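You operate a simulated robot arm through the tools that you are given. There is no shell and no other tool.

You run a simulated two-armed robot. Do the job below in one go: nothing can be reset, and whatever is moved stays where it is left.

JOB
Pick up the round bottle labelled "26" from the top of the side table with one hand, pass it to the other hand and put it on the glass of the light box. Set down upright: round bottle.

It is judged by the outcome, as a careful person would: the job done as asked, and still so three seconds after it is handed in. It fails if anything else is knocked over, pushed out of place, dropped, spilled or broken.

ROBOT AND FRAMES
Two 7-joint arms with two-finger parallel grippers on one trunk, on a base that moves. Base frame: it is fixed to the floor where the robot stands at the start and does not move with it; the origin is under the middle of the robot, x ahead of it, y to its left, z up. Readings come in cm, rad, newtons and seconds.
The left shoulder is at the start at [3, 11.9, 93.5], the right one opposite. With the tool pointing down near the work surface each hand reaches from about 28 to 68 cm from the robot's upright axis, wherever it stands, measured 20 degrees to its own side. Places, roughly: glass of the light box (19x15 cm) [-110, -72, 90]. Payload 3.43 kg a hand.
Tool frame (each hand has its own): the origin (TCP) lies between the finger pads and is the grasp point; the fingertips stand 3 cm ahead of it; z points along the fingers, y is the line along which they close. Largest opening 9.4 cm; finger width 2.8, thickness 1; the body of the gripper, 5 by 9.6 cm, starts 5.5 cm behind the TCP.
Orientation is that of the tool frame in the base frame, as a unit quaternion [w, x, y, z]. With the fingers straight down and closing along the base's y, the tool's x points along the base's -x, its y along +y and its z along -z.

CONTROLS
- The arms move only by the tool play_rows. It takes "left_commands", "right_commands" or both (then of equal length, played together; a hand with none holds still); each is a list of rows, each a list of 3 entries, a list of its own where there are three numbers: the shift along the base's x, y, z in cm, then the turn, a rotation vector about the base's x, y, z in rad, then the opening, from 0 (shut) to 1 (fully open). In form: [[[dx, dy, dz], [ax, ay, az], grip], ...]. A call has 1 to 20 rows; each row shifts and turns the commanded pose from where the row before left it. Rows are played at 5 a second. More than 5 cm and 0.15 rad between two rows, or a gripper value outside its range, and nothing of the call is played. A pose out of reach is approached as far as the arm can. The call stops where the force on the tool passes 40 N (or 10 N more than at its start, if that is more) or the arm is blocked; 0.2 s more then pass. Each finger travels about 7.2 cm/s and halts on what it meets, pressing with about 32 N; the grip force reading is that of the motor and also rises with nothing between the fingers. The clock runs only during rows and for 0.2 s after the last one: add rows that do not move to give the fingers time. It gives the time, the measured TCP pose, the force on the tool (base axes), the opening and the grip force at its end, in the units of the frame above (readings bear some noise), with the torque about the TCP (base axes, N m) and any sound that the robot's microphone picked up.
- Cameras (640 x 400 px; columns grow to the right, rows downward): "scene" is now at [3.71, 2, 163.33]; the picture's right is [0.30, -0.96, 0.00], its down [-0.78, -0.24, -0.58] and it looks along [0.55, 0.17, -0.82] (base axes); focal length 295 px, centre (320, 200). "left" rides on the left gripper at [7.6, -1.4, -10.2] in its tool frame; the picture's right is [0.18, 0.98, 0.00], its down [-0.75, 0.14, -0.64] and it looks along [-0.63, 0.12, 0.77] (tool axes); focal length 243 px, centre (320, 200). "right" rides on the right gripper at [7.6, 1.4, -10.3] in its tool frame; the picture's right is [-0.18, 0.98, 0.00], its down [-0.75, -0.14, -0.64] and it looks along [-0.63, -0.12, 0.77] (tool axes); focal length 243 px, centre (320, 200). There is no depth. A picture from a camera that has moved, and an enlarged one, comes with that camera's place and axes in the base frame and with its lens.
- get_image(camera): a new picture of that camera. The clock stands still meanwhile.
- slide_trunk(by): moves the trunk up (or, below 0, down) by that many cm; the arms and the scene camera ride with it, the base frame stays. It gives what a move gives, with no picture.
- drive_base(legs): drives the robot by 1 to 6 legs, each [ahead, turn to the left] in cm and rad, along the robot's own axes; the way and the turn of a leg run together, so that a leg with both is an arc; at most 150 cm and 3.142 rad a leg. The arms and the cameras ride along, it lands a little off, and it stops where it bumps. It gives what a move gives.
- head_to(pan, tilt): turns the head with the scene camera to pan (to the left, within 2.496 rad either way) and tilt (down, from -0.506 to 1.204), counted from straight ahead of the robot. It gives what a move gives.
- zoom(camera, box): a new picture of the part [left, top, right, bottom] of that camera's present view, enlarged. The clock stands still meanwhile.
- finish_job(): hands the job in; it is judged then, once.

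Places have to be worked out from the pictures, the camera data and where the tool is seen. Open the grippers and draw the arms clear of the work before you hand the job in, unless the task says otherwise.

The tools are called as name(argument=value, ...) on one line, values as JSON. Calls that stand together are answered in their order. play_rows: Moves the arms, as the interface text tells. Its arguments: {"type":"object","properties":{"left_commands":{"type":"array","items":{"type":"array"}},"right_commands":{"type":"array","items":{"type":"array"}}},"required":[]} The other tools are called the same way: slide_trunk (by) moves the trunk up or down; drive_base (legs) drives the base; head_to (pan, tilt) turns the head that bears the scene camera; get_image (camera) takes a picture; zoom (camera, box) takes an enlarged picture of a part of a camera's view; finish_job () hands the job in.

At the start:

```text
time_s: 0.0
left_tcp_pos: [47.73, 28.58, 110.78]
left_ee_rot: [0.0, -0.001, 1.0, 0.0]
left_force: [0.3, 0.0, 0.0]
left_ft_torque: [0.03, 0.03, 0.01]
left_grip_width: 9.38
left_finger_force: 0.1
right_tcp_pos: [35.38, -8.93, 108.8]
right_ee_rot: [-0.001, 0.0, 1.0, 0.001]
right_force: [0.0, 0.3, -0.1]
right_ft_torque: [0.01, -0.03, 0.02]
right_grip_width: 9.41
right_finger_force: 0.0
trunk travel left (down, up): [-20.0, 21.0]
robot x, y, heading: [0.16, -0.07, -0.001]
head pan, tilt (commanded): [0.3, 0.958]
```

scene: 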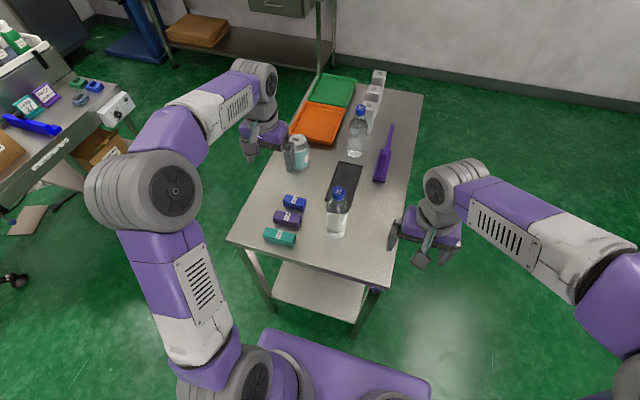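
right: 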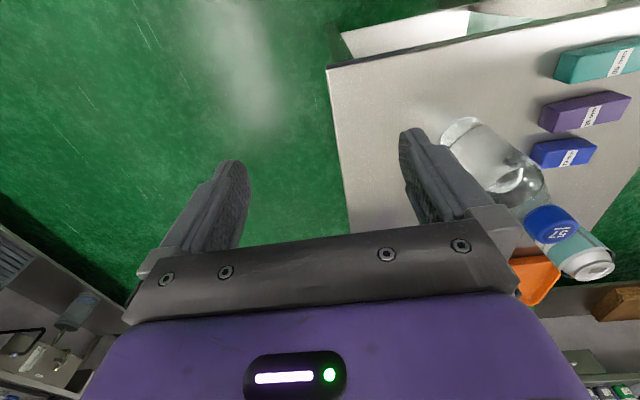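
left: 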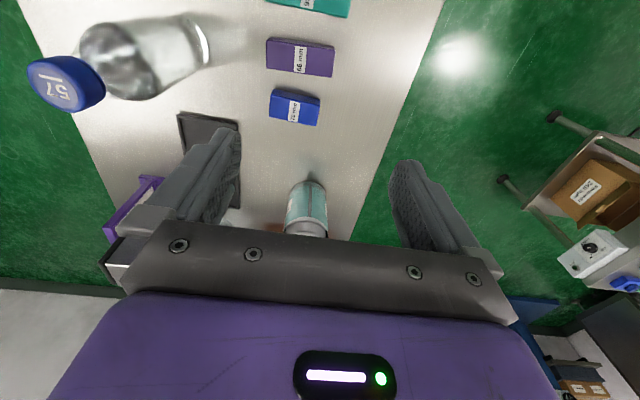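

The near bottle's cap seems to read "57" or so; the far bottle near the orange tray may be "26". I zoom in on both to read the labels.

zoom(camera="scene", box=[320, 60, 420, 160])

zoom(camera="scene", box=[260, 160, 380, 260])

zoom(camera="scene", box=[270, 120, 340, 180])

```text
4.00 times, centred on (370, 110) of scene
camera zoom: at [3.71, 2.0, 163.33], right [0.3, -0.96, 0.0], down [-0.78, -0.24, -0.58], along [0.55, 0.17, -0.82], focal length 1181 px, centre (120, 560)
```

zoom: 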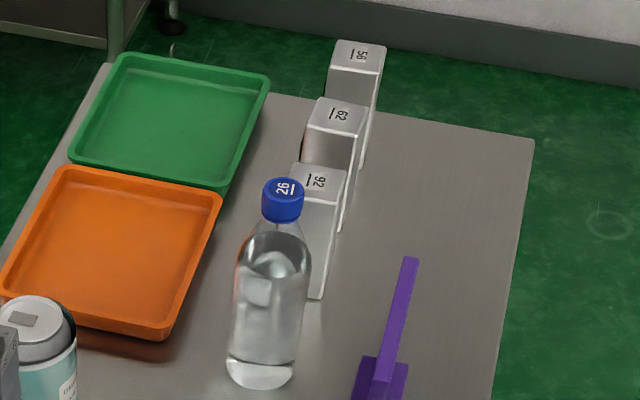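

```text
4.00 times, centred on (320, 210) of scene
camera zoom: at [3.71, 2.0, 163.33], right [0.3, -0.96, 0.0], down [-0.78, -0.24, -0.58], along [0.55, 0.17, -0.82], focal length 1181 px, centre (320, 160)
```

zoom: 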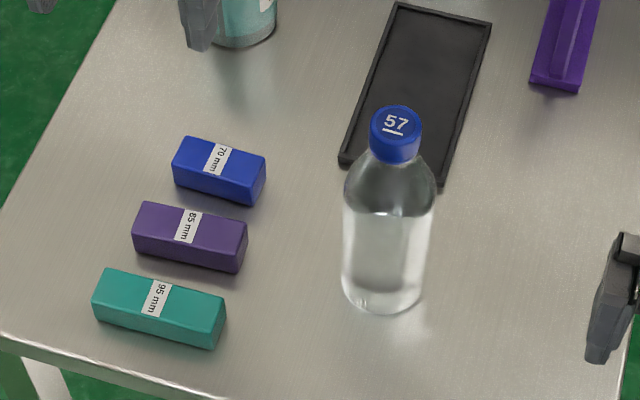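

```text
6.67 times, centred on (305, 150) of scene
camera zoom: at [3.71, 2.0, 163.33], right [0.3, -0.96, 0.0], down [-0.78, -0.24, -0.58], along [0.55, 0.17, -0.82], focal length 1968 px, centre (420, 533)
```

zoom: 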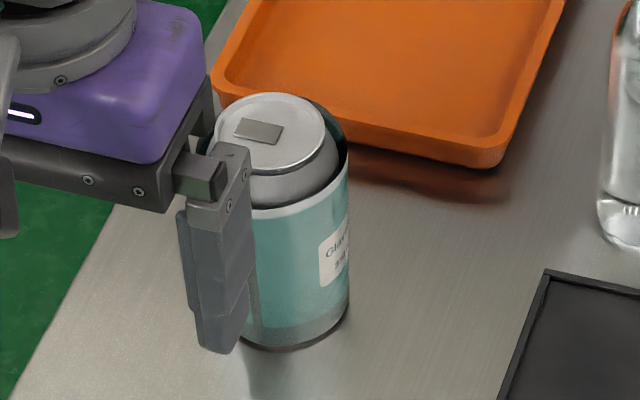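

Round bottle "26" is the one with the blue cap at the far side; triangulating, I put it near [82, 12, base 83, cap top 104]. Next I look round toward the light box and the way there before planning.

head_to(pan=-2.45, tilt=0.55)

get_image(camera="scene")

head_to(pan=-1.5, tilt=0.6)

get_image(camera="scene")

head_to(pan=-0.6, tilt=0.7)

get_image(camera="scene")

head_to(pan=1.5, tilt=0.6)

get_image(camera="scene")

```text
time_s: 2.4
left_tcp_pos: [47.64, 28.45, 110.77]
left_ee_rot: [0.0, 0.0, 1.0, 0.0]
left_force: [0.0, 0.7, 0.0]
left_ft_torque: [-0.02, -0.01, -0.02]
left_grip_width: 9.42
left_finger_force: 0.1
right_tcp_pos: [35.17, -8.9, 108.81]
right_ee_rot: [0.0, 0.0, 1.0, 0.001]
right_force: [-0.3, -0.4, 0.0]
right_ft_torque: [0.0, 0.0, 0.01]
right_grip_width: 9.38
right_finger_force: 0.0
trunk travel left (down, up): [-20.0, 21.0]
robot x, y, heading: [0.04, 0.28, -0.003]
head pan, tilt (commanded): [-2.45, 0.55]
```

```text
taken
camera scene: at [-10.11, -5.87, 166.68], right [-0.64, 0.77, 0.0], down [0.4, 0.33, -0.85], along [-0.66, -0.54, -0.52], focal length 295 px, centre (320, 200)
```

scene: 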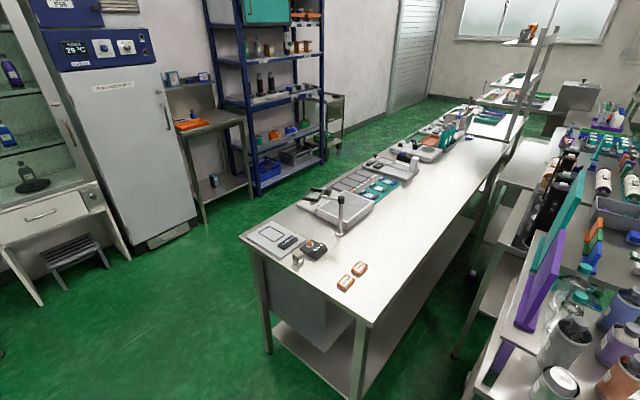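

```text
time_s: 3.7
left_tcp_pos: [47.74, 28.58, 110.7]
left_ee_rot: [0.0, 0.0, 1.0, 0.0]
left_force: [-0.4, -0.3, -0.5]
left_ft_torque: [0.03, 0.0, 0.0]
left_grip_width: 9.41
left_finger_force: 0.1
right_tcp_pos: [35.25, -8.91, 108.74]
right_ee_rot: [0.0, 0.001, 1.0, 0.0]
right_force: [0.1, -0.4, 1.3]
right_ft_torque: [-0.03, 0.01, 0.01]
right_grip_width: 9.39
right_finger_force: 0.1
trunk travel left (down, up): [-20.0, 21.0]
robot x, y, heading: [0.22, 0.15, 0.005]
head pan, tilt (commanded): [-1.499, 0.6]
```

```text
taken
camera scene: at [-2.57, -8.96, 166.23], right [-1.0, -0.07, 0.0], down [-0.04, 0.56, -0.83], along [0.06, -0.82, -0.56], focal length 295 px, centre (320, 200)
```

scene: 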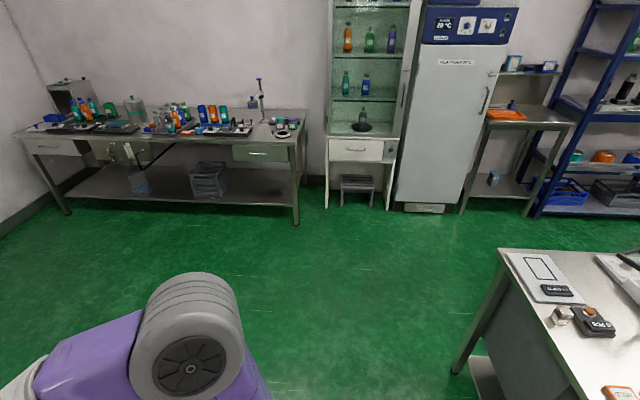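

```text
time_s: 4.9
left_tcp_pos: [47.57, 28.58, 110.71]
left_ee_rot: [-0.001, 0.001, 1.0, 0.001]
left_force: [-0.2, 0.8, -0.1]
left_ft_torque: [0.0, 0.02, -0.02]
left_grip_width: 9.42
left_finger_force: 0.1
right_tcp_pos: [35.14, -8.98, 108.62]
right_ee_rot: [0.0, 0.0, 1.0, 0.0]
right_force: [0.5, -0.3, 0.1]
right_ft_torque: [-0.02, -0.01, -0.04]
right_grip_width: 9.41
right_finger_force: 0.0
trunk travel left (down, up): [-20.0, 21.0]
robot x, y, heading: [0.23, -0.09, -0.003]
head pan, tilt (commanded): [-0.6, 0.7]
```

```text
taken
camera scene: at [3.81, -4.95, 165.37], right [-0.57, -0.82, 0.0], down [-0.53, 0.36, -0.77], along [0.63, -0.43, -0.64], focal length 295 px, centre (320, 200)
```

scene: 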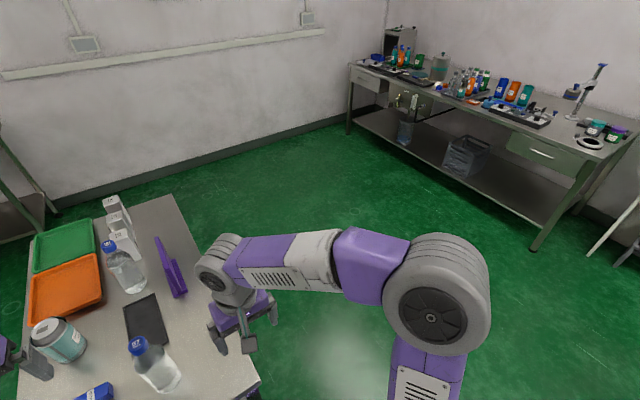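

```text
time_s: 6.9
left_tcp_pos: [47.6, 28.58, 110.78]
left_ee_rot: [0.0, 0.0, 1.0, 0.0]
left_force: [0.2, -0.9, -0.4]
left_ft_torque: [-0.04, 0.0, 0.0]
left_grip_width: 9.4
left_finger_force: 0.1
right_tcp_pos: [35.07, -8.92, 108.72]
right_ee_rot: [0.001, 0.0, 1.0, -0.001]
right_force: [-0.4, 0.1, -0.1]
right_ft_torque: [0.03, -0.02, 0.0]
right_grip_width: 9.4
right_finger_force: 0.1
trunk travel left (down, up): [-20.0, 21.0]
robot x, y, heading: [0.13, -0.39, 0.0]
head pan, tilt (commanded): [1.499, 0.6]
```

```text
taken
camera scene: at [-2.55, 8.68, 166.23], right [1.0, -0.07, 0.0], down [-0.04, -0.56, -0.83], along [0.06, 0.82, -0.56], focal length 295 px, centre (320, 200)
```

scene: 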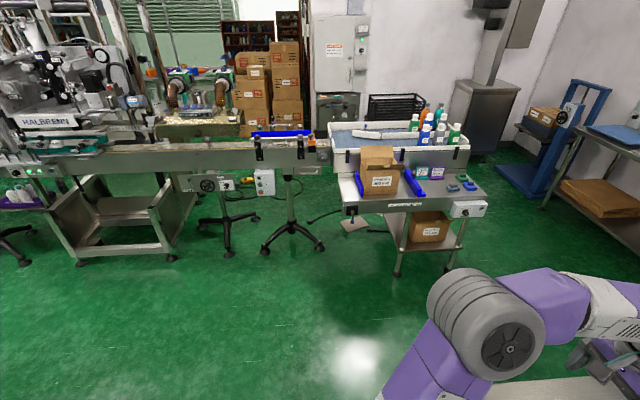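

Lots of free floor on the right side of the side table. I look closer at the light box around the bench top.

head_to(pan=-2.45, tilt=0.55)

zoom(camera="scene", box=[230, 130, 450, 300])

zoom(camera="scene", box=[290, 160, 390, 240])

```text
time_s: 10.1
left_tcp_pos: [47.77, 28.48, 110.77]
left_ee_rot: [-0.001, 0.0, 1.0, 0.001]
left_force: [-0.3, 0.3, 0.5]
left_ft_torque: [-0.02, -0.01, -0.03]
left_grip_width: 9.41
left_finger_force: 0.1
right_tcp_pos: [35.2, -8.87, 108.82]
right_ee_rot: [0.0, -0.001, 1.0, 0.0]
right_force: [-0.1, -0.4, 0.0]
right_ft_torque: [-0.01, -0.02, 0.02]
right_grip_width: 9.41
right_finger_force: 0.0
trunk travel left (down, up): [-20.0, 21.0]
robot x, y, heading: [0.09, -0.13, -0.004]
head pan, tilt (commanded): [-2.45, 0.55]
```

```text
2.35 times, centred on (340, 215) of scene
camera zoom: at [-10.11, -5.87, 166.68], right [-0.64, 0.77, 0.0], down [0.4, 0.33, -0.85], along [-0.66, -0.54, -0.52], focal length 695 px, centre (273, 165)
```

zoom: 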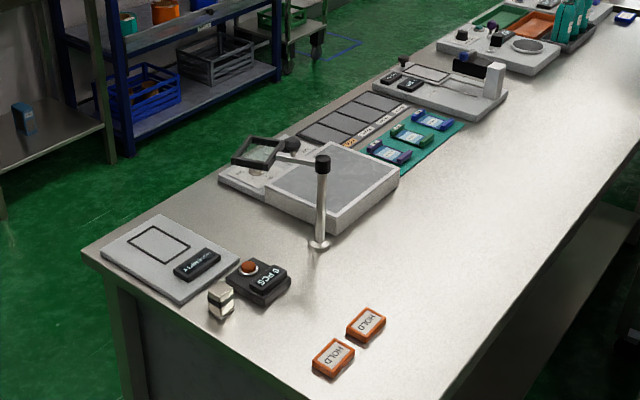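

```text
5.00 times, centred on (340, 200) of scene
camera zoom: at [-10.11, -5.87, 166.68], right [-0.64, 0.77, 0.0], down [0.4, 0.33, -0.85], along [-0.66, -0.54, -0.52], focal length 1476 px, centre (220, 200)
```

zoom: 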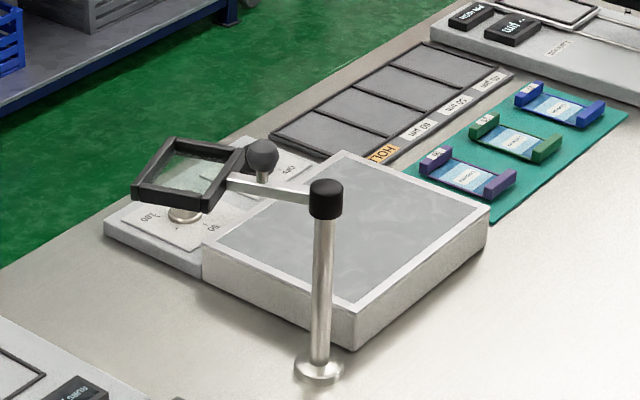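

The light box outer frame is at about x −123…−99, y −81…−64, with a post at about (−94, −64) and a magnifier arm at z≈103 beside it; the bench edge facing the aisle is y≈−95. Before driving I look at the base's own size, looking down.

head_to(pan=-0.5, tilt=1.2)

get_image(camera="scene")

head_to(pan=0.0, tilt=1.2)

get_image(camera="scene")

```text
time_s: 12.0
left_tcp_pos: [47.63, 28.51, 110.8]
left_ee_rot: [0.0, 0.001, 1.0, 0.0]
left_force: [-0.6, 0.3, 0.7]
left_ft_torque: [-0.01, -0.02, -0.02]
left_grip_width: 9.4
left_finger_force: 0.0
right_tcp_pos: [35.17, -8.92, 108.67]
right_ee_rot: [0.001, 0.001, 1.0, 0.0]
right_force: [-0.1, -0.2, 0.5]
right_ft_torque: [0.0, -0.01, 0.03]
right_grip_width: 9.4
right_finger_force: 0.2
trunk travel left (down, up): [-20.0, 21.0]
robot x, y, heading: [0.04, 0.07, -0.0]
head pan, tilt (commanded): [-0.499, 1.201]
```

```text
taken
camera scene: at [1.72, -2.82, 161.77], right [-0.48, -0.88, 0.0], down [-0.82, 0.45, -0.36], along [0.32, -0.17, -0.93], focal length 295 px, centre (320, 200)
```

scene: 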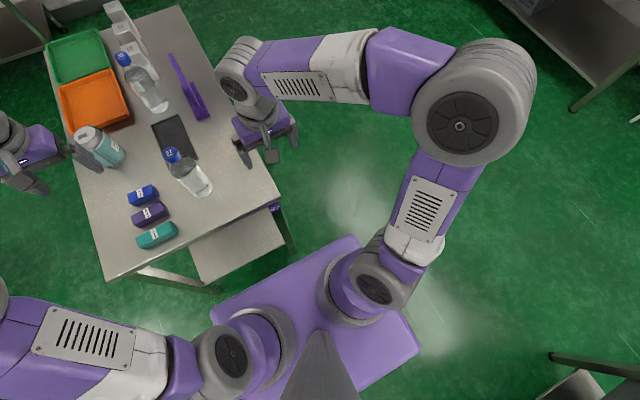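

```text
time_s: 12.9
left_tcp_pos: [47.63, 28.52, 110.72]
left_ee_rot: [-0.001, 0.0, 1.0, 0.0]
left_force: [-0.8, 0.5, 1.8]
left_ft_torque: [0.02, 0.02, 0.02]
left_grip_width: 9.42
left_finger_force: 0.0
right_tcp_pos: [35.3, -8.92, 108.79]
right_ee_rot: [0.0, 0.0, 1.0, 0.0]
right_force: [0.1, 0.4, 0.2]
right_ft_torque: [-0.01, 0.02, 0.01]
right_grip_width: 9.39
right_finger_force: 0.0
trunk travel left (down, up): [-20.0, 21.0]
robot x, y, heading: [-0.22, 0.15, 0.003]
head pan, tilt (commanded): [0.0, 1.201]
```

```text
taken
camera scene: at [2.4, -0.15, 161.77], right [0.0, -1.0, 0.0], down [-0.93, 0.0, -0.36], along [0.36, 0.0, -0.93], focal length 295 px, centre (320, 200)
```

scene: 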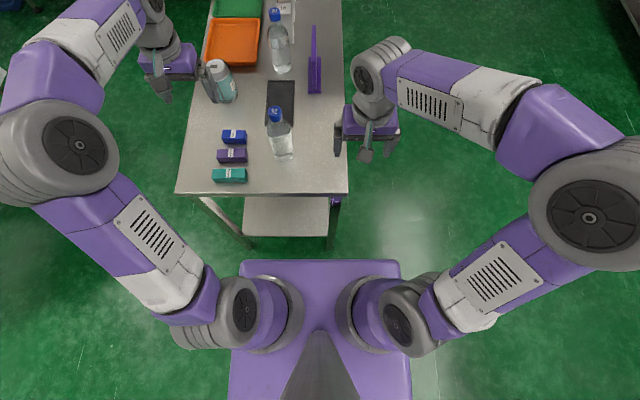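

The base is wide (about 75 cm at the front, front edge some 25 cm ahead). I check how far it reaches behind, and the floor behind, before turning anywhere.

head_to(pan=2.45, tilt=1.2)

get_image(camera="scene")

head_to(pan=-2.45, tilt=1.2)

get_image(camera="scene")

```text
time_s: 15.2
left_tcp_pos: [47.72, 28.5, 110.71]
left_ee_rot: [-0.001, 0.0, 1.0, -0.001]
left_force: [0.0, -0.9, 0.4]
left_ft_torque: [-0.01, -0.02, 0.02]
left_grip_width: 9.43
left_finger_force: 0.1
right_tcp_pos: [35.06, -8.91, 108.75]
right_ee_rot: [0.0, 0.0, 1.0, 0.0]
right_force: [-0.6, 0.0, -0.5]
right_ft_torque: [0.02, 0.0, 0.0]
right_grip_width: 9.41
right_finger_force: 0.1
trunk travel left (down, up): [-20.0, 21.0]
robot x, y, heading: [-0.23, -0.07, 0.007]
head pan, tilt (commanded): [2.45, 1.201]
```

```text
taken
camera scene: at [-7.5, 3.43, 161.77], right [0.64, 0.77, 0.0], down [0.72, -0.59, -0.36], along [-0.28, 0.23, -0.93], focal length 295 px, centre (320, 200)
```

scene: 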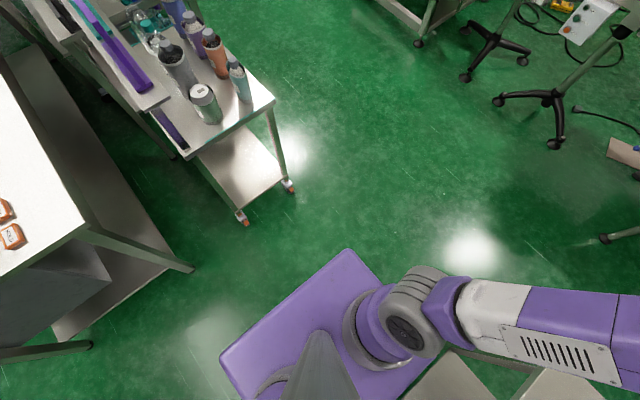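

```text
time_s: 19.0
left_tcp_pos: [47.61, 28.49, 110.79]
left_ee_rot: [0.001, 0.0, 1.0, 0.0]
left_force: [-0.5, 0.0, -0.5]
left_ft_torque: [0.0, -0.04, 0.0]
left_grip_width: 9.4
left_finger_force: 0.1
right_tcp_pos: [35.19, -8.88, 108.8]
right_ee_rot: [0.0, -0.001, 1.0, -0.001]
right_force: [-0.6, 0.4, -0.4]
right_ft_torque: [0.01, 0.0, -0.04]
right_grip_width: 9.39
right_finger_force: 0.0
trunk travel left (down, up): [-20.0, 21.0]
robot x, y, heading: [0.26, 0.17, -0.001]
head pan, tilt (commanded): [-2.45, 1.201]
```

```text
taken
camera scene: at [-7.5, -3.71, 161.77], right [-0.64, 0.77, 0.0], down [0.72, 0.59, -0.36], along [-0.28, -0.23, -0.93], focal length 295 px, centre (320, 200)
```

scene: 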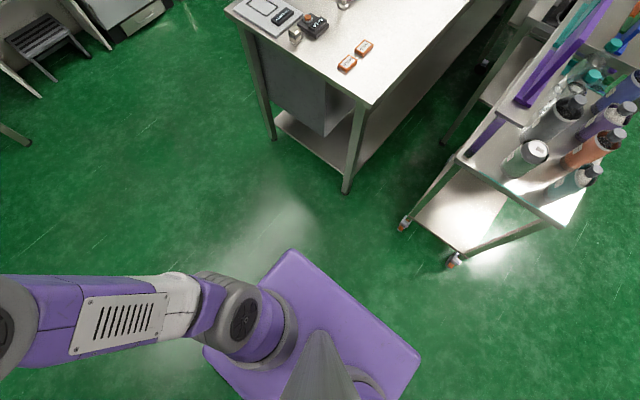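

The purple slab is the torso at shoulder height (about ±14 by ±19 cm), so the wheeled base is hidden below it and smaller than ~29 cm forward. I raise the trunk so the arms clear everything, then drive round to the right side of the side table.

slide_trunk(by=20)

drive_base(legs=[[-14, 0], [0, -1.571], [62, 0], [0, 1.571], [76, 0], [0, 1.571]])

head_to(pan=-0.2, tilt=0.9)

get_image(camera="scene")

```text
time_s: 21.2
left_tcp_pos: [47.55, 28.45, 130.79]
left_ee_rot: [0.0, 0.001, 1.0, 0.0]
left_force: [0.1, 0.2, -0.2]
left_ft_torque: [0.02, 0.01, -0.01]
left_grip_width: 9.38
left_finger_force: 0.0
right_tcp_pos: [35.22, -8.93, 128.79]
right_ee_rot: [0.0, 0.001, 1.0, 0.0]
right_force: [-1.2, -0.7, 0.2]
right_ft_torque: [0.01, 0.01, 0.02]
right_grip_width: 9.4
right_finger_force: 0.1
trunk travel left (down, up): [-40.0, 1.0]
robot x, y, heading: [-0.06, -0.28, -0.0]
head pan, tilt (commanded): [-2.45, 1.201]
```

```text
time_s: 40.8
left_tcp_pos: [33.79, -15.98, 130.81]
left_ee_rot: [-0.001, -0.693, 0.721, 0.0]
left_force: [-0.4, 0.8, -0.2]
left_ft_torque: [-0.02, -0.02, 0.02]
left_grip_width: 9.42
left_finger_force: 0.0
right_tcp_pos: [70.87, -29.81, 128.86]
right_ee_rot: [0.0, -0.693, 0.721, 0.0]
right_force: [-0.4, 0.3, 0.3]
right_ft_torque: [0.03, 0.03, 0.01]
right_grip_width: 9.43
right_finger_force: 0.0
trunk travel left (down, up): [-40.0, 1.0]
robot x, y, heading: [60.45, -64.57, 1.53]
head pan, tilt (commanded): [-2.45, 1.201]
```

```text
time_s: 42.9
left_tcp_pos: [33.81, -15.93, 130.68]
left_ee_rot: [0.0, -0.693, 0.721, 0.0]
left_force: [0.8, 0.1, -1.0]
left_ft_torque: [0.05, 0.01, 0.0]
left_grip_width: 9.41
left_finger_force: 0.0
right_tcp_pos: [70.72, -29.98, 128.75]
right_ee_rot: [0.0, -0.693, 0.721, -0.001]
right_force: [-0.4, 0.2, 0.0]
right_ft_torque: [0.02, 0.0, 0.02]
right_grip_width: 9.41
right_finger_force: 0.1
trunk travel left (down, up): [-40.0, 1.0]
robot x, y, heading: [60.46, -65.03, 1.53]
head pan, tilt (commanded): [-0.201, 0.901]
```

```text
taken
camera scene: at [61.83, -60.5, 183.75], right [0.97, -0.24, 0.0], down [-0.19, -0.76, -0.62], along [0.15, 0.6, -0.78], focal length 295 px, centre (320, 200)
```

scene: 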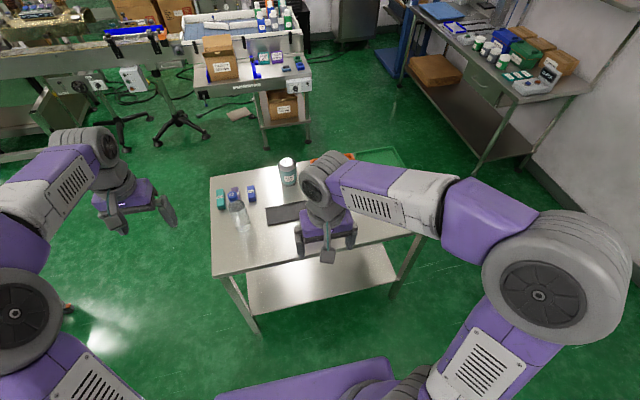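

The robot is at (60.5, −65) facing +y, and the right arm hides bottle 26 from the head camera. I drive forward about 19 cm to bring the bottle within reach and look again from the right wrist camera.

drive_base(legs=[[19, 0.04]])

get_image(camera="right")

get_image(camera="scene")

```text
time_s: 44.4
left_tcp_pos: [32.4, 1.94, 130.7]
left_ee_rot: [0.0, -0.706, 0.708, 0.0]
left_force: [0.1, -0.8, -0.3]
left_ft_torque: [-0.01, 0.0, 0.03]
left_grip_width: 9.39
left_finger_force: 0.0
right_tcp_pos: [69.67, -10.57, 128.79]
right_ee_rot: [0.001, -0.707, 0.707, 0.001]
right_force: [0.1, -0.1, 0.0]
right_ft_torque: [-0.02, 0.02, -0.03]
right_grip_width: 9.4
right_finger_force: 0.1
trunk travel left (down, up): [-40.0, 1.0]
robot x, y, heading: [60.98, -45.65, 1.57]
head pan, tilt (commanded): [-0.201, 0.901]
```

```text
taken
camera right: at [68.21, -18.31, 139.04], right [-0.98, 0.19, 0.0], down [0.14, 0.75, 0.64], along [0.12, 0.63, -0.77], focal length 243 px, centre (320, 200)
```

right: 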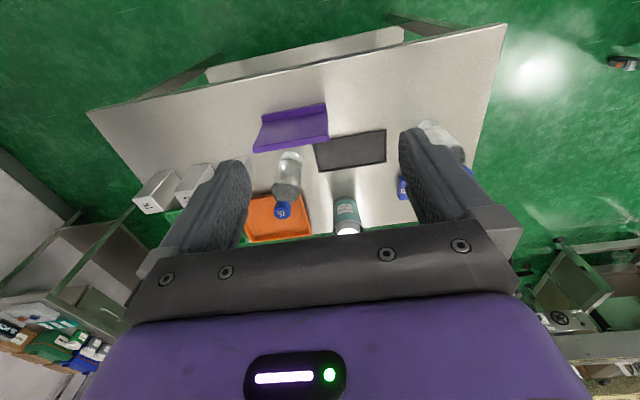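

```text
taken
camera scene: at [62.06, -41.54, 183.75], right [0.98, -0.2, 0.0], down [-0.16, -0.77, -0.62], along [0.12, 0.61, -0.78], focal length 295 px, centre (320, 200)
```

scene: 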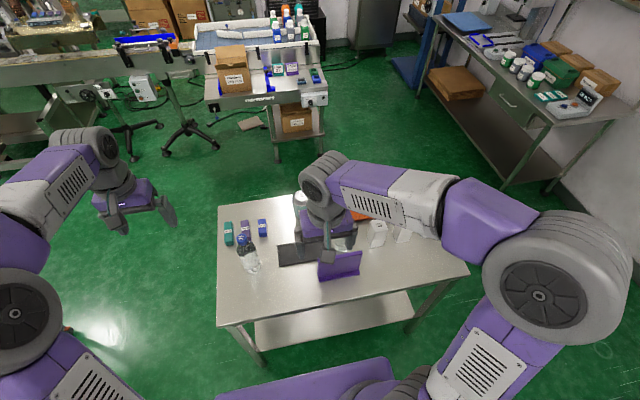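

Refined from the wrist camera: bottle 26 stands at about (81.8, 12.2), cap top ≈104. I move the right hand, still high, to a place above it and look again.

play_rows(right_commands=[[[2.4, 4.0, 0], [0, 0, 0], 1], [[2.4, 4.0, 0], [0, 0, 0], 1], [[2.4, 4.0, -1], [0, 0, 0], 1], [[2.4, 4.0, -1], [0, 0, 0], 1], [[2.4, 4.0, -1], [0, 0, 0], 1], [[0.2, 0.8, -1], [0, 0, 0], 1], [[0, 0, 0], [0, 0, 0], 1]])

get_image(camera="right")

get_image(camera="scene")

```text
time_s: 46.0
left_tcp_pos: [32.24, 1.9, 130.76]
left_ee_rot: [0.001, -0.706, 0.708, 0.0]
left_force: [-0.8, 0.4, -0.8]
left_ft_torque: [0.02, 0.02, -0.04]
left_grip_width: 9.42
left_finger_force: 0.1
right_tcp_pos: [81.99, 10.2, 124.75]
right_ee_rot: [0.0, -0.707, 0.708, 0.0]
right_force: [0.0, -0.4, 0.8]
right_ft_torque: [0.01, -0.03, -0.02]
right_grip_width: 9.41
right_finger_force: 0.1
trunk travel left (down, up): [-40.0, 1.0]
robot x, y, heading: [60.6, -45.86, 1.57]
head pan, tilt (commanded): [-0.201, 0.901]
```

```text
taken
camera right: at [80.44, 2.58, 135.0], right [-0.98, 0.19, 0.0], down [0.14, 0.75, 0.64], along [0.12, 0.63, -0.77], focal length 243 px, centre (320, 200)
```

right: 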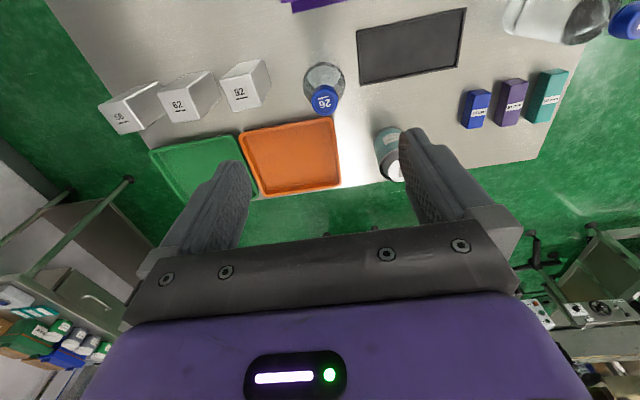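

```text
taken
camera scene: at [62.06, -41.52, 183.75], right [0.98, -0.2, 0.0], down [-0.16, -0.77, -0.62], along [0.12, 0.61, -0.78], focal length 295 px, centre (320, 200)
```

scene: 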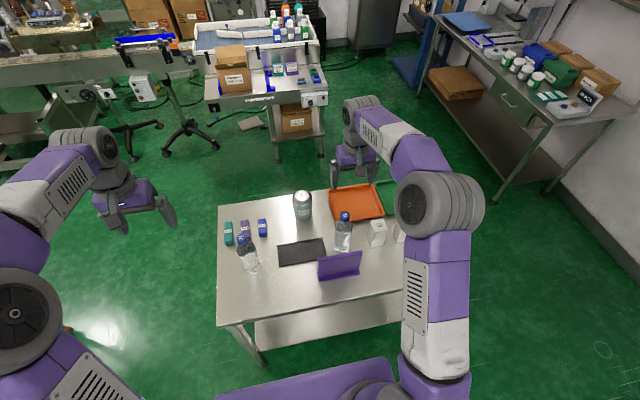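

The head camera now sees the bottle freely. I zoom in on it from both cameras to refine its centre, its height and its profile.

zoom(camera="scene", box=[295, 195, 395, 275])

zoom(camera="right", box=[270, 40, 390, 140])

```text
5.00 times, centred on (345, 235) of scene
camera zoom: at [62.06, -41.52, 183.75], right [0.98, -0.2, 0.0], down [-0.16, -0.77, -0.62], along [0.12, 0.61, -0.78], focal length 1476 px, centre (195, 25)
```

zoom: 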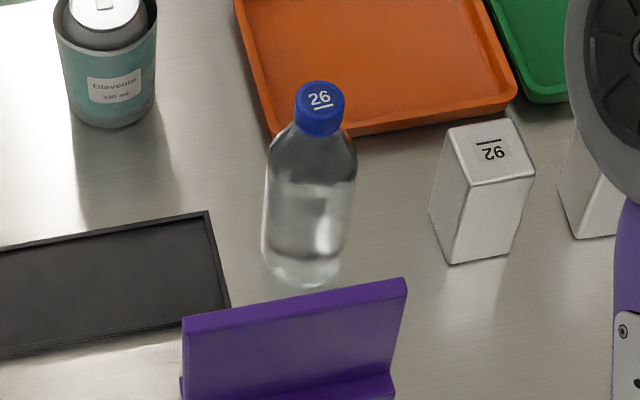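

```text
4.00 times, centred on (330, 90) of right
camera zoom: at [80.44, 2.58, 135.0], right [-0.98, 0.19, 0.0], down [0.14, 0.75, 0.64], along [0.12, 0.63, -0.77], focal length 970 px, centre (280, 640)
```

zoom: 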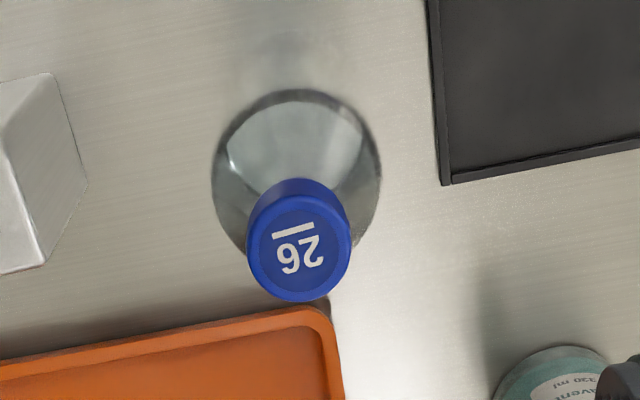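

Triangulated cap top: about (81.5, 12.1, 105), cap ≈3.1 cm wide and 2.3 cm tall, body ≈6.4 cm wide, table ≈83. I centre the hand over the cap and come down partway, then check the arm and alignment.

play_rows(right_commands=[[[-0.25, 0.95, 0], [0, 0, 0], 1], [[-0.25, 0.95, -1], [0, 0, 0], 1], [[0, 0, -3], [0, 0, 0], 1], [[0, 0, -3], [0, 0, 0], 1], [[0, 0, -2], [0, 0, 0], 1], [[0, 0, 0], [0, 0, 0], 1]])

get_image(camera="right")

get_image(camera="scene")

```text
time_s: 47.4
left_tcp_pos: [32.38, 2.04, 130.67]
left_ee_rot: [0.0, -0.707, 0.708, 0.0]
left_force: [-0.8, -0.8, 0.5]
left_ft_torque: [0.0, 0.0, -0.01]
left_grip_width: 9.38
left_finger_force: 0.1
right_tcp_pos: [81.49, 12.19, 115.82]
right_ee_rot: [0.0, -0.706, 0.708, 0.0]
right_force: [-0.4, 0.3, 0.7]
right_ft_torque: [-0.01, -0.04, 0.02]
right_grip_width: 9.39
right_finger_force: 0.0
trunk travel left (down, up): [-40.0, 1.0]
robot x, y, heading: [61.03, -45.64, 1.569]
head pan, tilt (commanded): [-0.201, 0.901]
```

```text
taken
camera right: at [79.84, 4.46, 126.04], right [-0.98, 0.19, 0.0], down [0.14, 0.75, 0.64], along [0.12, 0.63, -0.77], focal length 243 px, centre (320, 200)
```

right: 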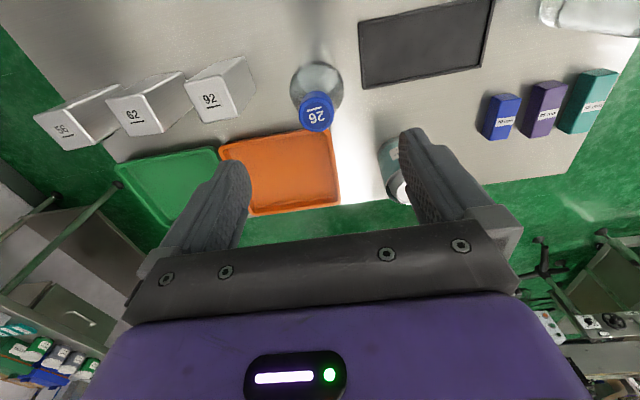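

```text
taken
camera scene: at [62.05, -41.55, 183.75], right [0.98, -0.2, 0.0], down [-0.16, -0.77, -0.62], along [0.12, 0.61, -0.78], focal length 295 px, centre (320, 200)
```

scene: 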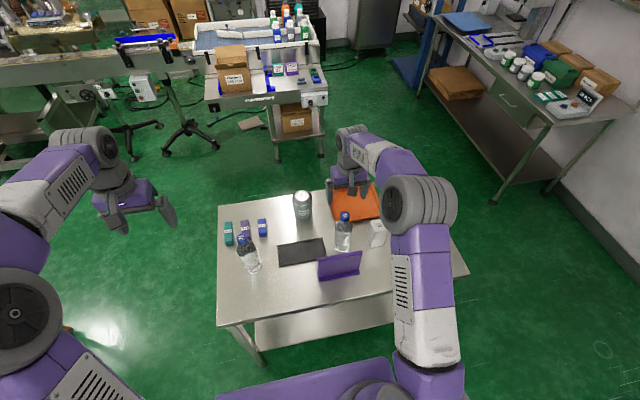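

The cap shows exactly where predicted for (81.5, 12.1, 105), and the elbow stays high. I descend 10.5 cm so the fingertips straddle the cap, and check.

play_rows(right_commands=[[[0, 0, -3], [0, 0, 0], 1], [[0, 0, -3], [0, 0, 0], 1], [[0, 0, -2.5], [0, 0, 0], 1], [[0, 0, -2], [0, 0, 0], 1], [[0, 0, 0], [0, 0, 0], 1]])

get_image(camera="right")

zoom(camera="scene", box=[280, 150, 420, 270])

```text
time_s: 48.6
left_tcp_pos: [32.21, 1.84, 130.81]
left_ee_rot: [0.0, -0.707, 0.707, 0.0]
left_force: [-0.5, 0.0, 0.7]
left_ft_torque: [-0.01, 0.01, 0.0]
left_grip_width: 9.37
left_finger_force: 0.0
right_tcp_pos: [81.42, 12.21, 105.24]
right_ee_rot: [0.0, -0.707, 0.707, 0.0]
right_force: [0.3, 0.3, 0.0]
right_ft_torque: [-0.01, 0.0, 0.01]
right_grip_width: 9.39
right_finger_force: 0.1
trunk travel left (down, up): [-40.0, 1.0]
robot x, y, heading: [60.92, -45.52, 1.567]
head pan, tilt (commanded): [-0.201, 0.901]
```

```text
taken
camera right: at [79.83, 4.4, 115.48], right [-0.98, 0.19, 0.0], down [0.14, 0.75, 0.64], along [0.12, 0.63, -0.77], focal length 243 px, centre (320, 200)
```

right: 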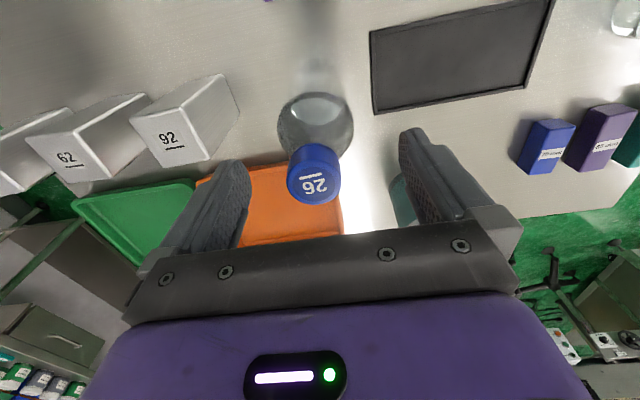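

```text
3.33 times, centred on (350, 210) of scene
camera zoom: at [62.05, -41.56, 183.75], right [0.98, -0.2, 0.0], down [-0.16, -0.77, -0.62], along [0.12, 0.61, -0.78], focal length 984 px, centre (220, 167)
```

zoom: 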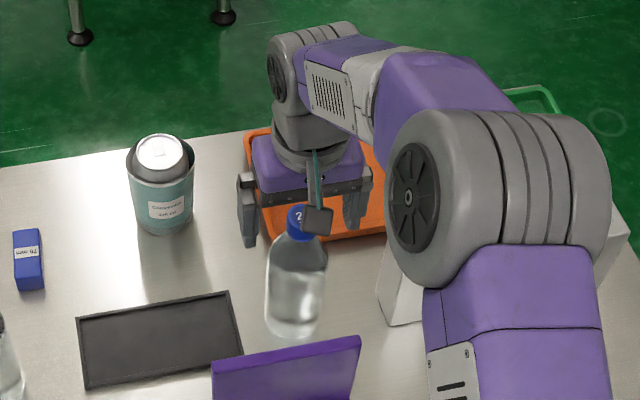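

The cap sits between the fingers, about 0.3 cm to +x of the TCP and its top about level with it. I shift by that, lower 0.4 cm, and close on the cap.

play_rows(right_commands=[[[0.25, -0.1, -0.4], [0, 0, 0], 1], [[0, 0, 0], [0, 0, 0], 1], [[0, 0, 0], [0, 0, 0], 0], [[0, 0, 0], [0, 0, 0], 0], [[0, 0, 0], [0, 0, 0], 0], [[0, 0, 0], [0, 0, 0], 0], [[0, 0, 0], [0, 0, 0], 0]])

get_image(camera="right")

zoom(camera="scene", box=[300, 160, 400, 250])

```text
time_s: 50.2
left_tcp_pos: [32.33, 1.88, 130.73]
left_ee_rot: [0.001, -0.707, 0.707, 0.0]
left_force: [0.6, 0.4, 0.1]
left_ft_torque: [0.02, 0.0, 0.01]
left_grip_width: 9.39
left_finger_force: 0.0
right_tcp_pos: [81.53, 11.97, 104.82]
right_ee_rot: [-0.001, -0.707, 0.707, 0.0]
right_force: [0.9, 1.0, 0.2]
right_ft_torque: [0.02, -0.21, -0.02]
right_grip_width: 3.2
right_finger_force: 31.7
trunk travel left (down, up): [-40.0, 1.0]
robot x, y, heading: [60.58, -45.99, 1.57]
head pan, tilt (commanded): [-0.201, 0.901]
```

```text
taken
camera right: at [80.11, 4.31, 115.1], right [-0.98, 0.19, 0.0], down [0.14, 0.75, 0.64], along [0.12, 0.63, -0.77], focal length 243 px, centre (320, 200)
```

right: 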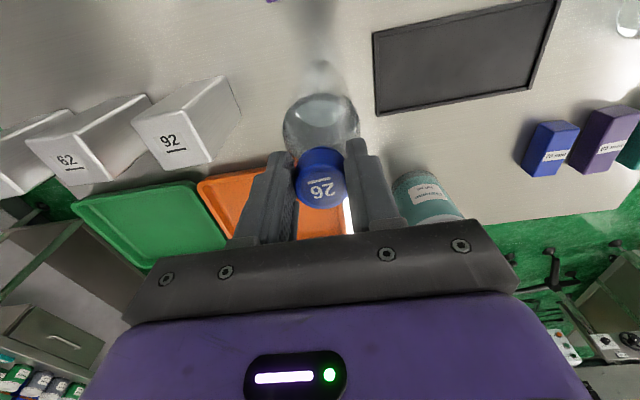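

```text
4.44 times, centred on (350, 205) of scene
camera zoom: at [62.08, -41.51, 183.75], right [0.98, -0.2, 0.0], down [-0.16, -0.77, -0.62], along [0.12, 0.61, -0.78], focal length 1312 px, centre (187, 178)
```

zoom: 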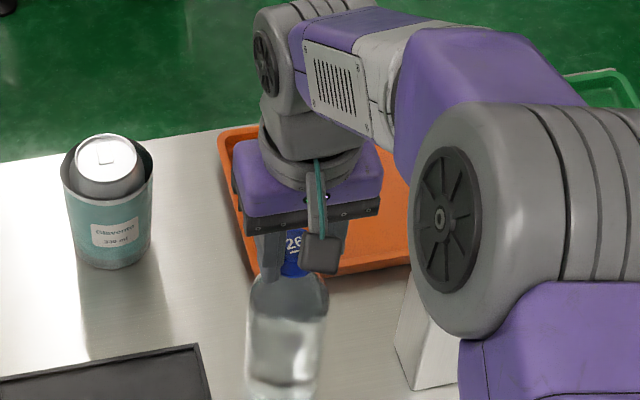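

The fingers hold the cap (3.2 cm, 32 N). I lift slowly straight up and check the weight.

play_rows(right_commands=[[[0, 0, 0.5], [0, 0, 0], 0], [[0, 0, 1], [0, 0, 0], 0], [[0, 0, 1.5], [0, 0, 0], 0], [[0, 0, 1.5], [0, 0, 0], 0], [[0, 0, 0], [0, 0, 0], 0]])

zoom(camera="scene", box=[290, 150, 410, 260])

```text
time_s: 51.4
left_tcp_pos: [32.39, 1.99, 130.72]
left_ee_rot: [0.0, -0.706, 0.708, -0.001]
left_force: [-0.6, -0.4, -0.4]
left_ft_torque: [0.02, -0.03, 0.01]
left_grip_width: 9.4
left_finger_force: 0.0
right_tcp_pos: [81.71, 11.94, 109.31]
right_ee_rot: [-0.001, -0.706, 0.708, -0.002]
right_force: [-0.3, 0.9, -4.0]
right_ft_torque: [-0.04, 0.0, 0.0]
right_grip_width: 3.21
right_finger_force: 32.3
trunk travel left (down, up): [-40.0, 1.0]
robot x, y, heading: [60.53, -45.65, 1.57]
head pan, tilt (commanded): [-0.201, 0.901]
```

```text
3.64 times, centred on (350, 205) of scene
camera zoom: at [62.09, -41.43, 183.75], right [0.98, -0.2, 0.0], down [-0.16, -0.77, -0.62], along [0.12, 0.61, -0.78], focal length 1074 px, centre (211, 182)
```

zoom: 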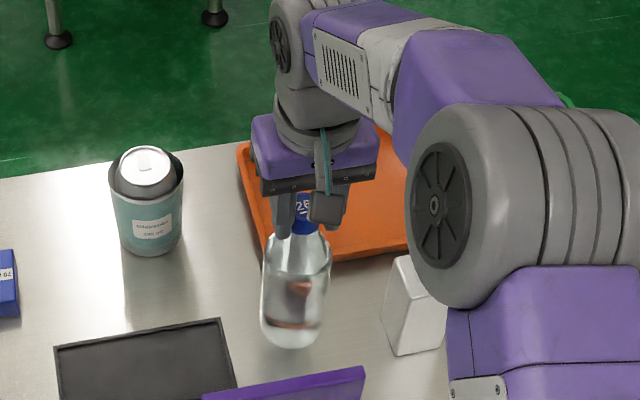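

The bottle is off the table, hanging upright (≈0.4 kg). I raise it another 20 cm, clear of everything on the table.

play_rows(right_commands=[[[0, 0, 1.5], [0, 0, 0], 0], [[0, 0, 2.5], [0, 0, 0], 0], [[0, 0, 2.5], [0, 0, 0], 0], [[0, 0, 2.5], [0, 0, 0], 0], [[0, 0, 2.5], [0, 0, 0], 0], [[0, 0, 2.5], [0, 0, 0], 0], [[0, 0, 2.5], [0, 0, 0], 0], [[0, 0, 2.5], [0, 0, 0], 0], [[0, 0, 1], [0, 0, 0], 0], [[0, 0, 0], [0, 0, 0], 0]])

get_image(camera="scene")

```text
time_s: 53.6
left_tcp_pos: [32.42, 1.93, 130.8]
left_ee_rot: [0.0, -0.706, 0.708, 0.0]
left_force: [0.0, -0.2, 0.2]
left_ft_torque: [0.0, 0.0, -0.03]
left_grip_width: 9.38
left_finger_force: 0.1
right_tcp_pos: [81.75, 12.02, 129.3]
right_ee_rot: [-0.001, -0.706, 0.708, 0.0]
right_force: [-0.7, -0.4, -4.9]
right_ft_torque: [-0.06, 0.02, 0.02]
right_grip_width: 3.21
right_finger_force: 31.9
trunk travel left (down, up): [-40.0, 1.0]
robot x, y, heading: [61.11, -45.85, 1.565]
head pan, tilt (commanded): [-0.201, 0.901]
```

```text
taken
camera scene: at [62.08, -41.46, 183.75], right [0.98, -0.2, 0.0], down [-0.16, -0.77, -0.62], along [0.12, 0.61, -0.78], focal length 295 px, centre (320, 200)
```

scene: 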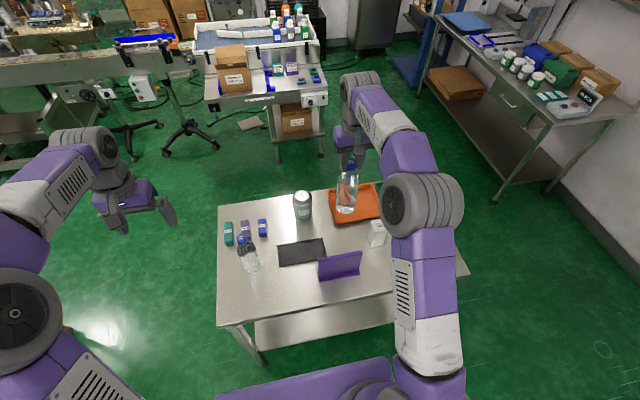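

Bottle bottom is now at about 107.5. I back the robot straight away from the table onto free floor to do the hand-over there.

drive_base(legs=[[-65, 0]])

get_image(camera="scene")

```text
time_s: 57.3
left_tcp_pos: [32.15, -63.53, 130.71]
left_ee_rot: [0.0, -0.706, 0.708, 0.0]
left_force: [-0.2, 1.2, 0.2]
left_ft_torque: [0.0, 0.02, -0.04]
left_grip_width: 9.38
left_finger_force: 0.1
right_tcp_pos: [81.59, -53.23, 129.33]
right_ee_rot: [-0.001, -0.706, 0.708, 0.0]
right_force: [-0.8, -0.3, -5.8]
right_ft_torque: [-0.06, 0.0, -0.03]
right_grip_width: 3.2
right_finger_force: 32.3
trunk travel left (down, up): [-40.0, 1.0]
robot x, y, heading: [60.54, -111.16, 1.568]
head pan, tilt (commanded): [-0.201, 0.901]
```

```text
taken
camera scene: at [61.98, -106.86, 183.75], right [0.98, -0.2, 0.0], down [-0.16, -0.77, -0.62], along [0.12, 0.61, -0.78], focal length 295 px, centre (320, 200)
```

scene: 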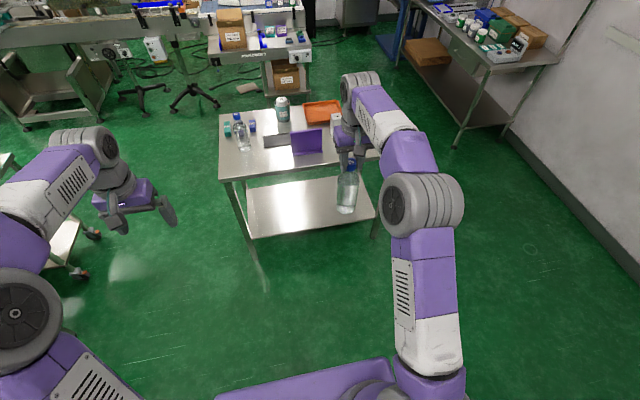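

Robot is at about (60.8, −111.2) facing +y. I bring the bottle in front of the trunk to about (64, −69), and meanwhile turn the left hand to point right-forward and 40° down, on its own side.

play_rows(right_commands=[[[-1.6, -1.4, 0], [0, 0, 0], 0], [[-2.0, -1.8, 0], [0, 0, 0], 0], [[-2.0, -1.8, 0], [0, 0, 0], 0], [[-2.0, -1.8, 0], [0, 0, 0], 0], [[-2.0, -1.8, 0], [0, 0, 0], 0], [[-2.0, -1.8, 0], [0, 0, 0], 0], [[-2.0, -1.8, 0], [0, 0, 0], 0], [[-2.0, -1.8, 0], [0, 0, 0], 0], [[-1.2, -1.0, 0], [0, 0, 0], 0], [[-0.8, -0.8, 0], [0, 0, 0], 0], [[0, 0, 0], [0, 0, 0], 0], [[0, 0, 0], [0, 0, 0], 0], [[0, 0, 0], [0, 0, 0], 0], [[0, 0, 0], [0, 0, 0], 0]], left_commands=[[[0.2, -0.9, -0.6], [0, 0, -0.1496], 1], [[0.2, -0.9, -0.6], [0, 0, -0.1496], 1], [[0.2, -0.9, -0.6], [0, 0, -0.1496], 1], [[0.2, -0.9, -0.6], [0, 0, -0.1496], 1], [[0.2, -0.9, -0.6], [0, 0, -0.1496], 1], [[0.2, -0.9, -0.6], [0, 0, -0.1496], 1], [[0.2, -0.9, -0.6], [0, 0, -0.1496], 1], [[0.2, -0.9, -0.6], [0.0728, -0.126, 0], 1], [[0.2, -0.9, -0.6], [0.0728, -0.126, 0], 1], [[0.2, -0.9, -0.6], [0.0728, -0.126, 0], 1], [[0.2, -0.9, -0.6], [0.0728, -0.126, 0], 1], [[0.2, -0.9, -0.6], [0.0728, -0.126, 0], 1], [[0.2, -0.9, -0.6], [0.0728, -0.126, 0], 1], [[0, 0, 0], [0, 0, 0], 1]])

get_image(camera="scene")

get_image(camera="left")

```text
time_s: 60.3
left_tcp_pos: [34.84, -75.24, 122.96]
left_ee_rot: [0.409, -0.235, 0.875, 0.111]
left_force: [0.3, -0.4, 0.1]
left_ft_torque: [0.01, 0.0, 0.0]
left_grip_width: 9.4
left_finger_force: 0.0
right_tcp_pos: [63.9, -69.21, 129.31]
right_ee_rot: [0.0, -0.706, 0.708, 0.0]
right_force: [0.4, -0.5, -4.5]
right_ft_torque: [-0.02, 0.0, 0.01]
right_grip_width: 3.2
right_finger_force: 31.8
trunk travel left (down, up): [-40.0, 1.0]
robot x, y, heading: [60.43, -111.17, 1.575]
head pan, tilt (commanded): [-0.201, 0.901]
```

```text
taken
camera scene: at [62.01, -106.89, 183.75], right [0.98, -0.2, 0.0], down [-0.16, -0.77, -0.62], along [0.12, 0.61, -0.78], focal length 295 px, centre (320, 200)
```

scene: 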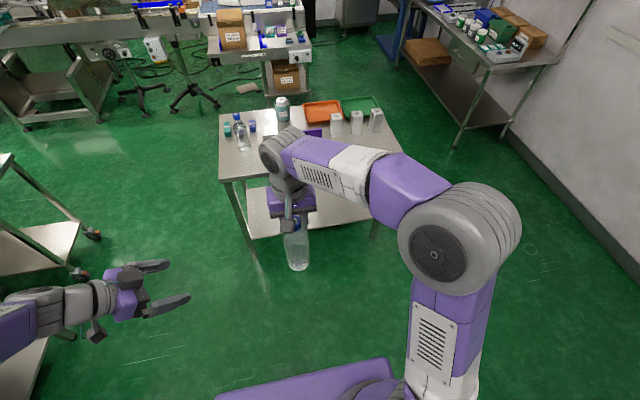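

```text
taken
camera left: at [24.47, -82.8, 123.75], right [-0.59, 0.79, -0.14], down [-0.08, 0.12, 0.99], along [0.8, 0.6, -0.01], focal length 243 px, centre (320, 200)
```

left: 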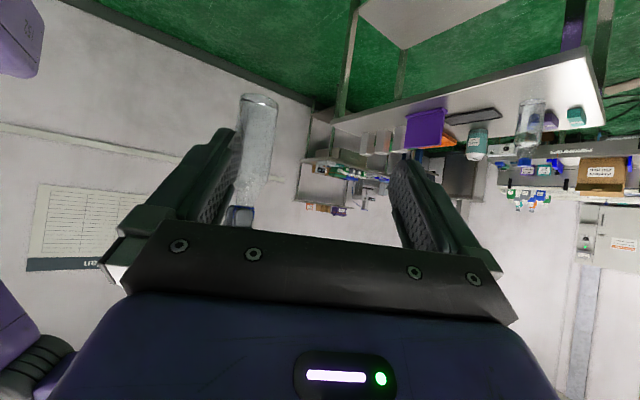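

The bottle hangs upright at (63.9, −69.2), bottom ≈107.5, matching the left wrist view, and the left hand points as wanted. I move the left hand to a stand-off 16 cm behind the bottle at mid-body height (z 117.5).

play_rows(left_commands=[[[2.83, -0.51, -1.09], [0, 0, 0], 1], [[2.83, -0.51, -1.09], [0, 0, 0], 1], [[2.83, -0.51, -1.09], [0, 0, 0], 1], [[2.83, -0.51, -1.09], [0, 0, 0], 1], [[2.83, -0.51, -1.09], [0, 0, 0], 1], [[0, 0, 0], [0, 0, 0], 1]])

get_image(camera="left")

get_image(camera="scene")

```text
time_s: 61.7
left_tcp_pos: [48.74, -77.21, 117.48]
left_ee_rot: [0.408, -0.233, 0.876, 0.108]
left_force: [-0.4, 0.8, 1.3]
left_ft_torque: [0.01, 0.01, 0.02]
left_grip_width: 9.4
left_finger_force: 0.0
left hand out of reach, approached as far as the arm can: row 5
right_tcp_pos: [64.01, -69.32, 129.38]
right_ee_rot: [0.0, -0.706, 0.708, -0.001]
right_force: [-0.2, 0.5, -5.3]
right_ft_torque: [-0.03, -0.03, -0.02]
right_grip_width: 3.22
right_finger_force: 31.9
trunk travel left (down, up): [-40.0, 1.0]
robot x, y, heading: [60.58, -111.26, 1.563]
head pan, tilt (commanded): [-0.201, 0.901]
```

```text
taken
camera left: at [38.44, -84.79, 118.35], right [-0.59, 0.79, -0.14], down [-0.08, 0.12, 0.99], along [0.8, 0.6, -0.01], focal length 243 px, centre (320, 200)
```

left: 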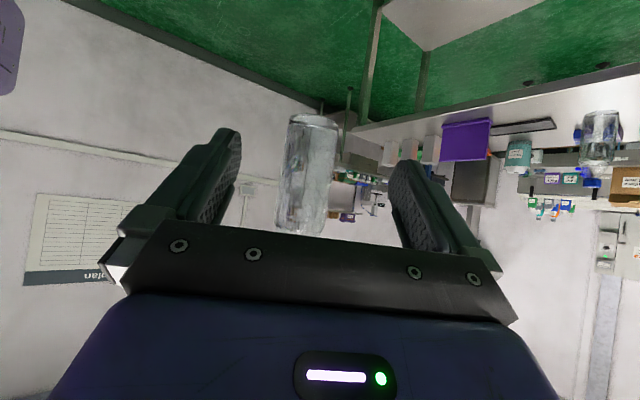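

```text
taken
camera scene: at [61.92, -106.94, 183.75], right [0.98, -0.2, 0.0], down [-0.16, -0.77, -0.62], along [0.12, 0.61, -0.78], focal length 295 px, centre (320, 200)
```

scene: 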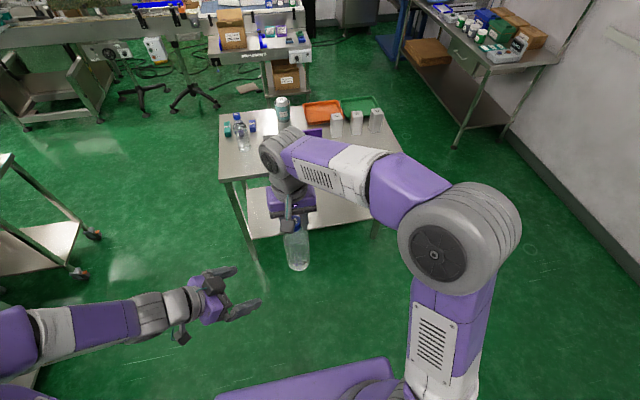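

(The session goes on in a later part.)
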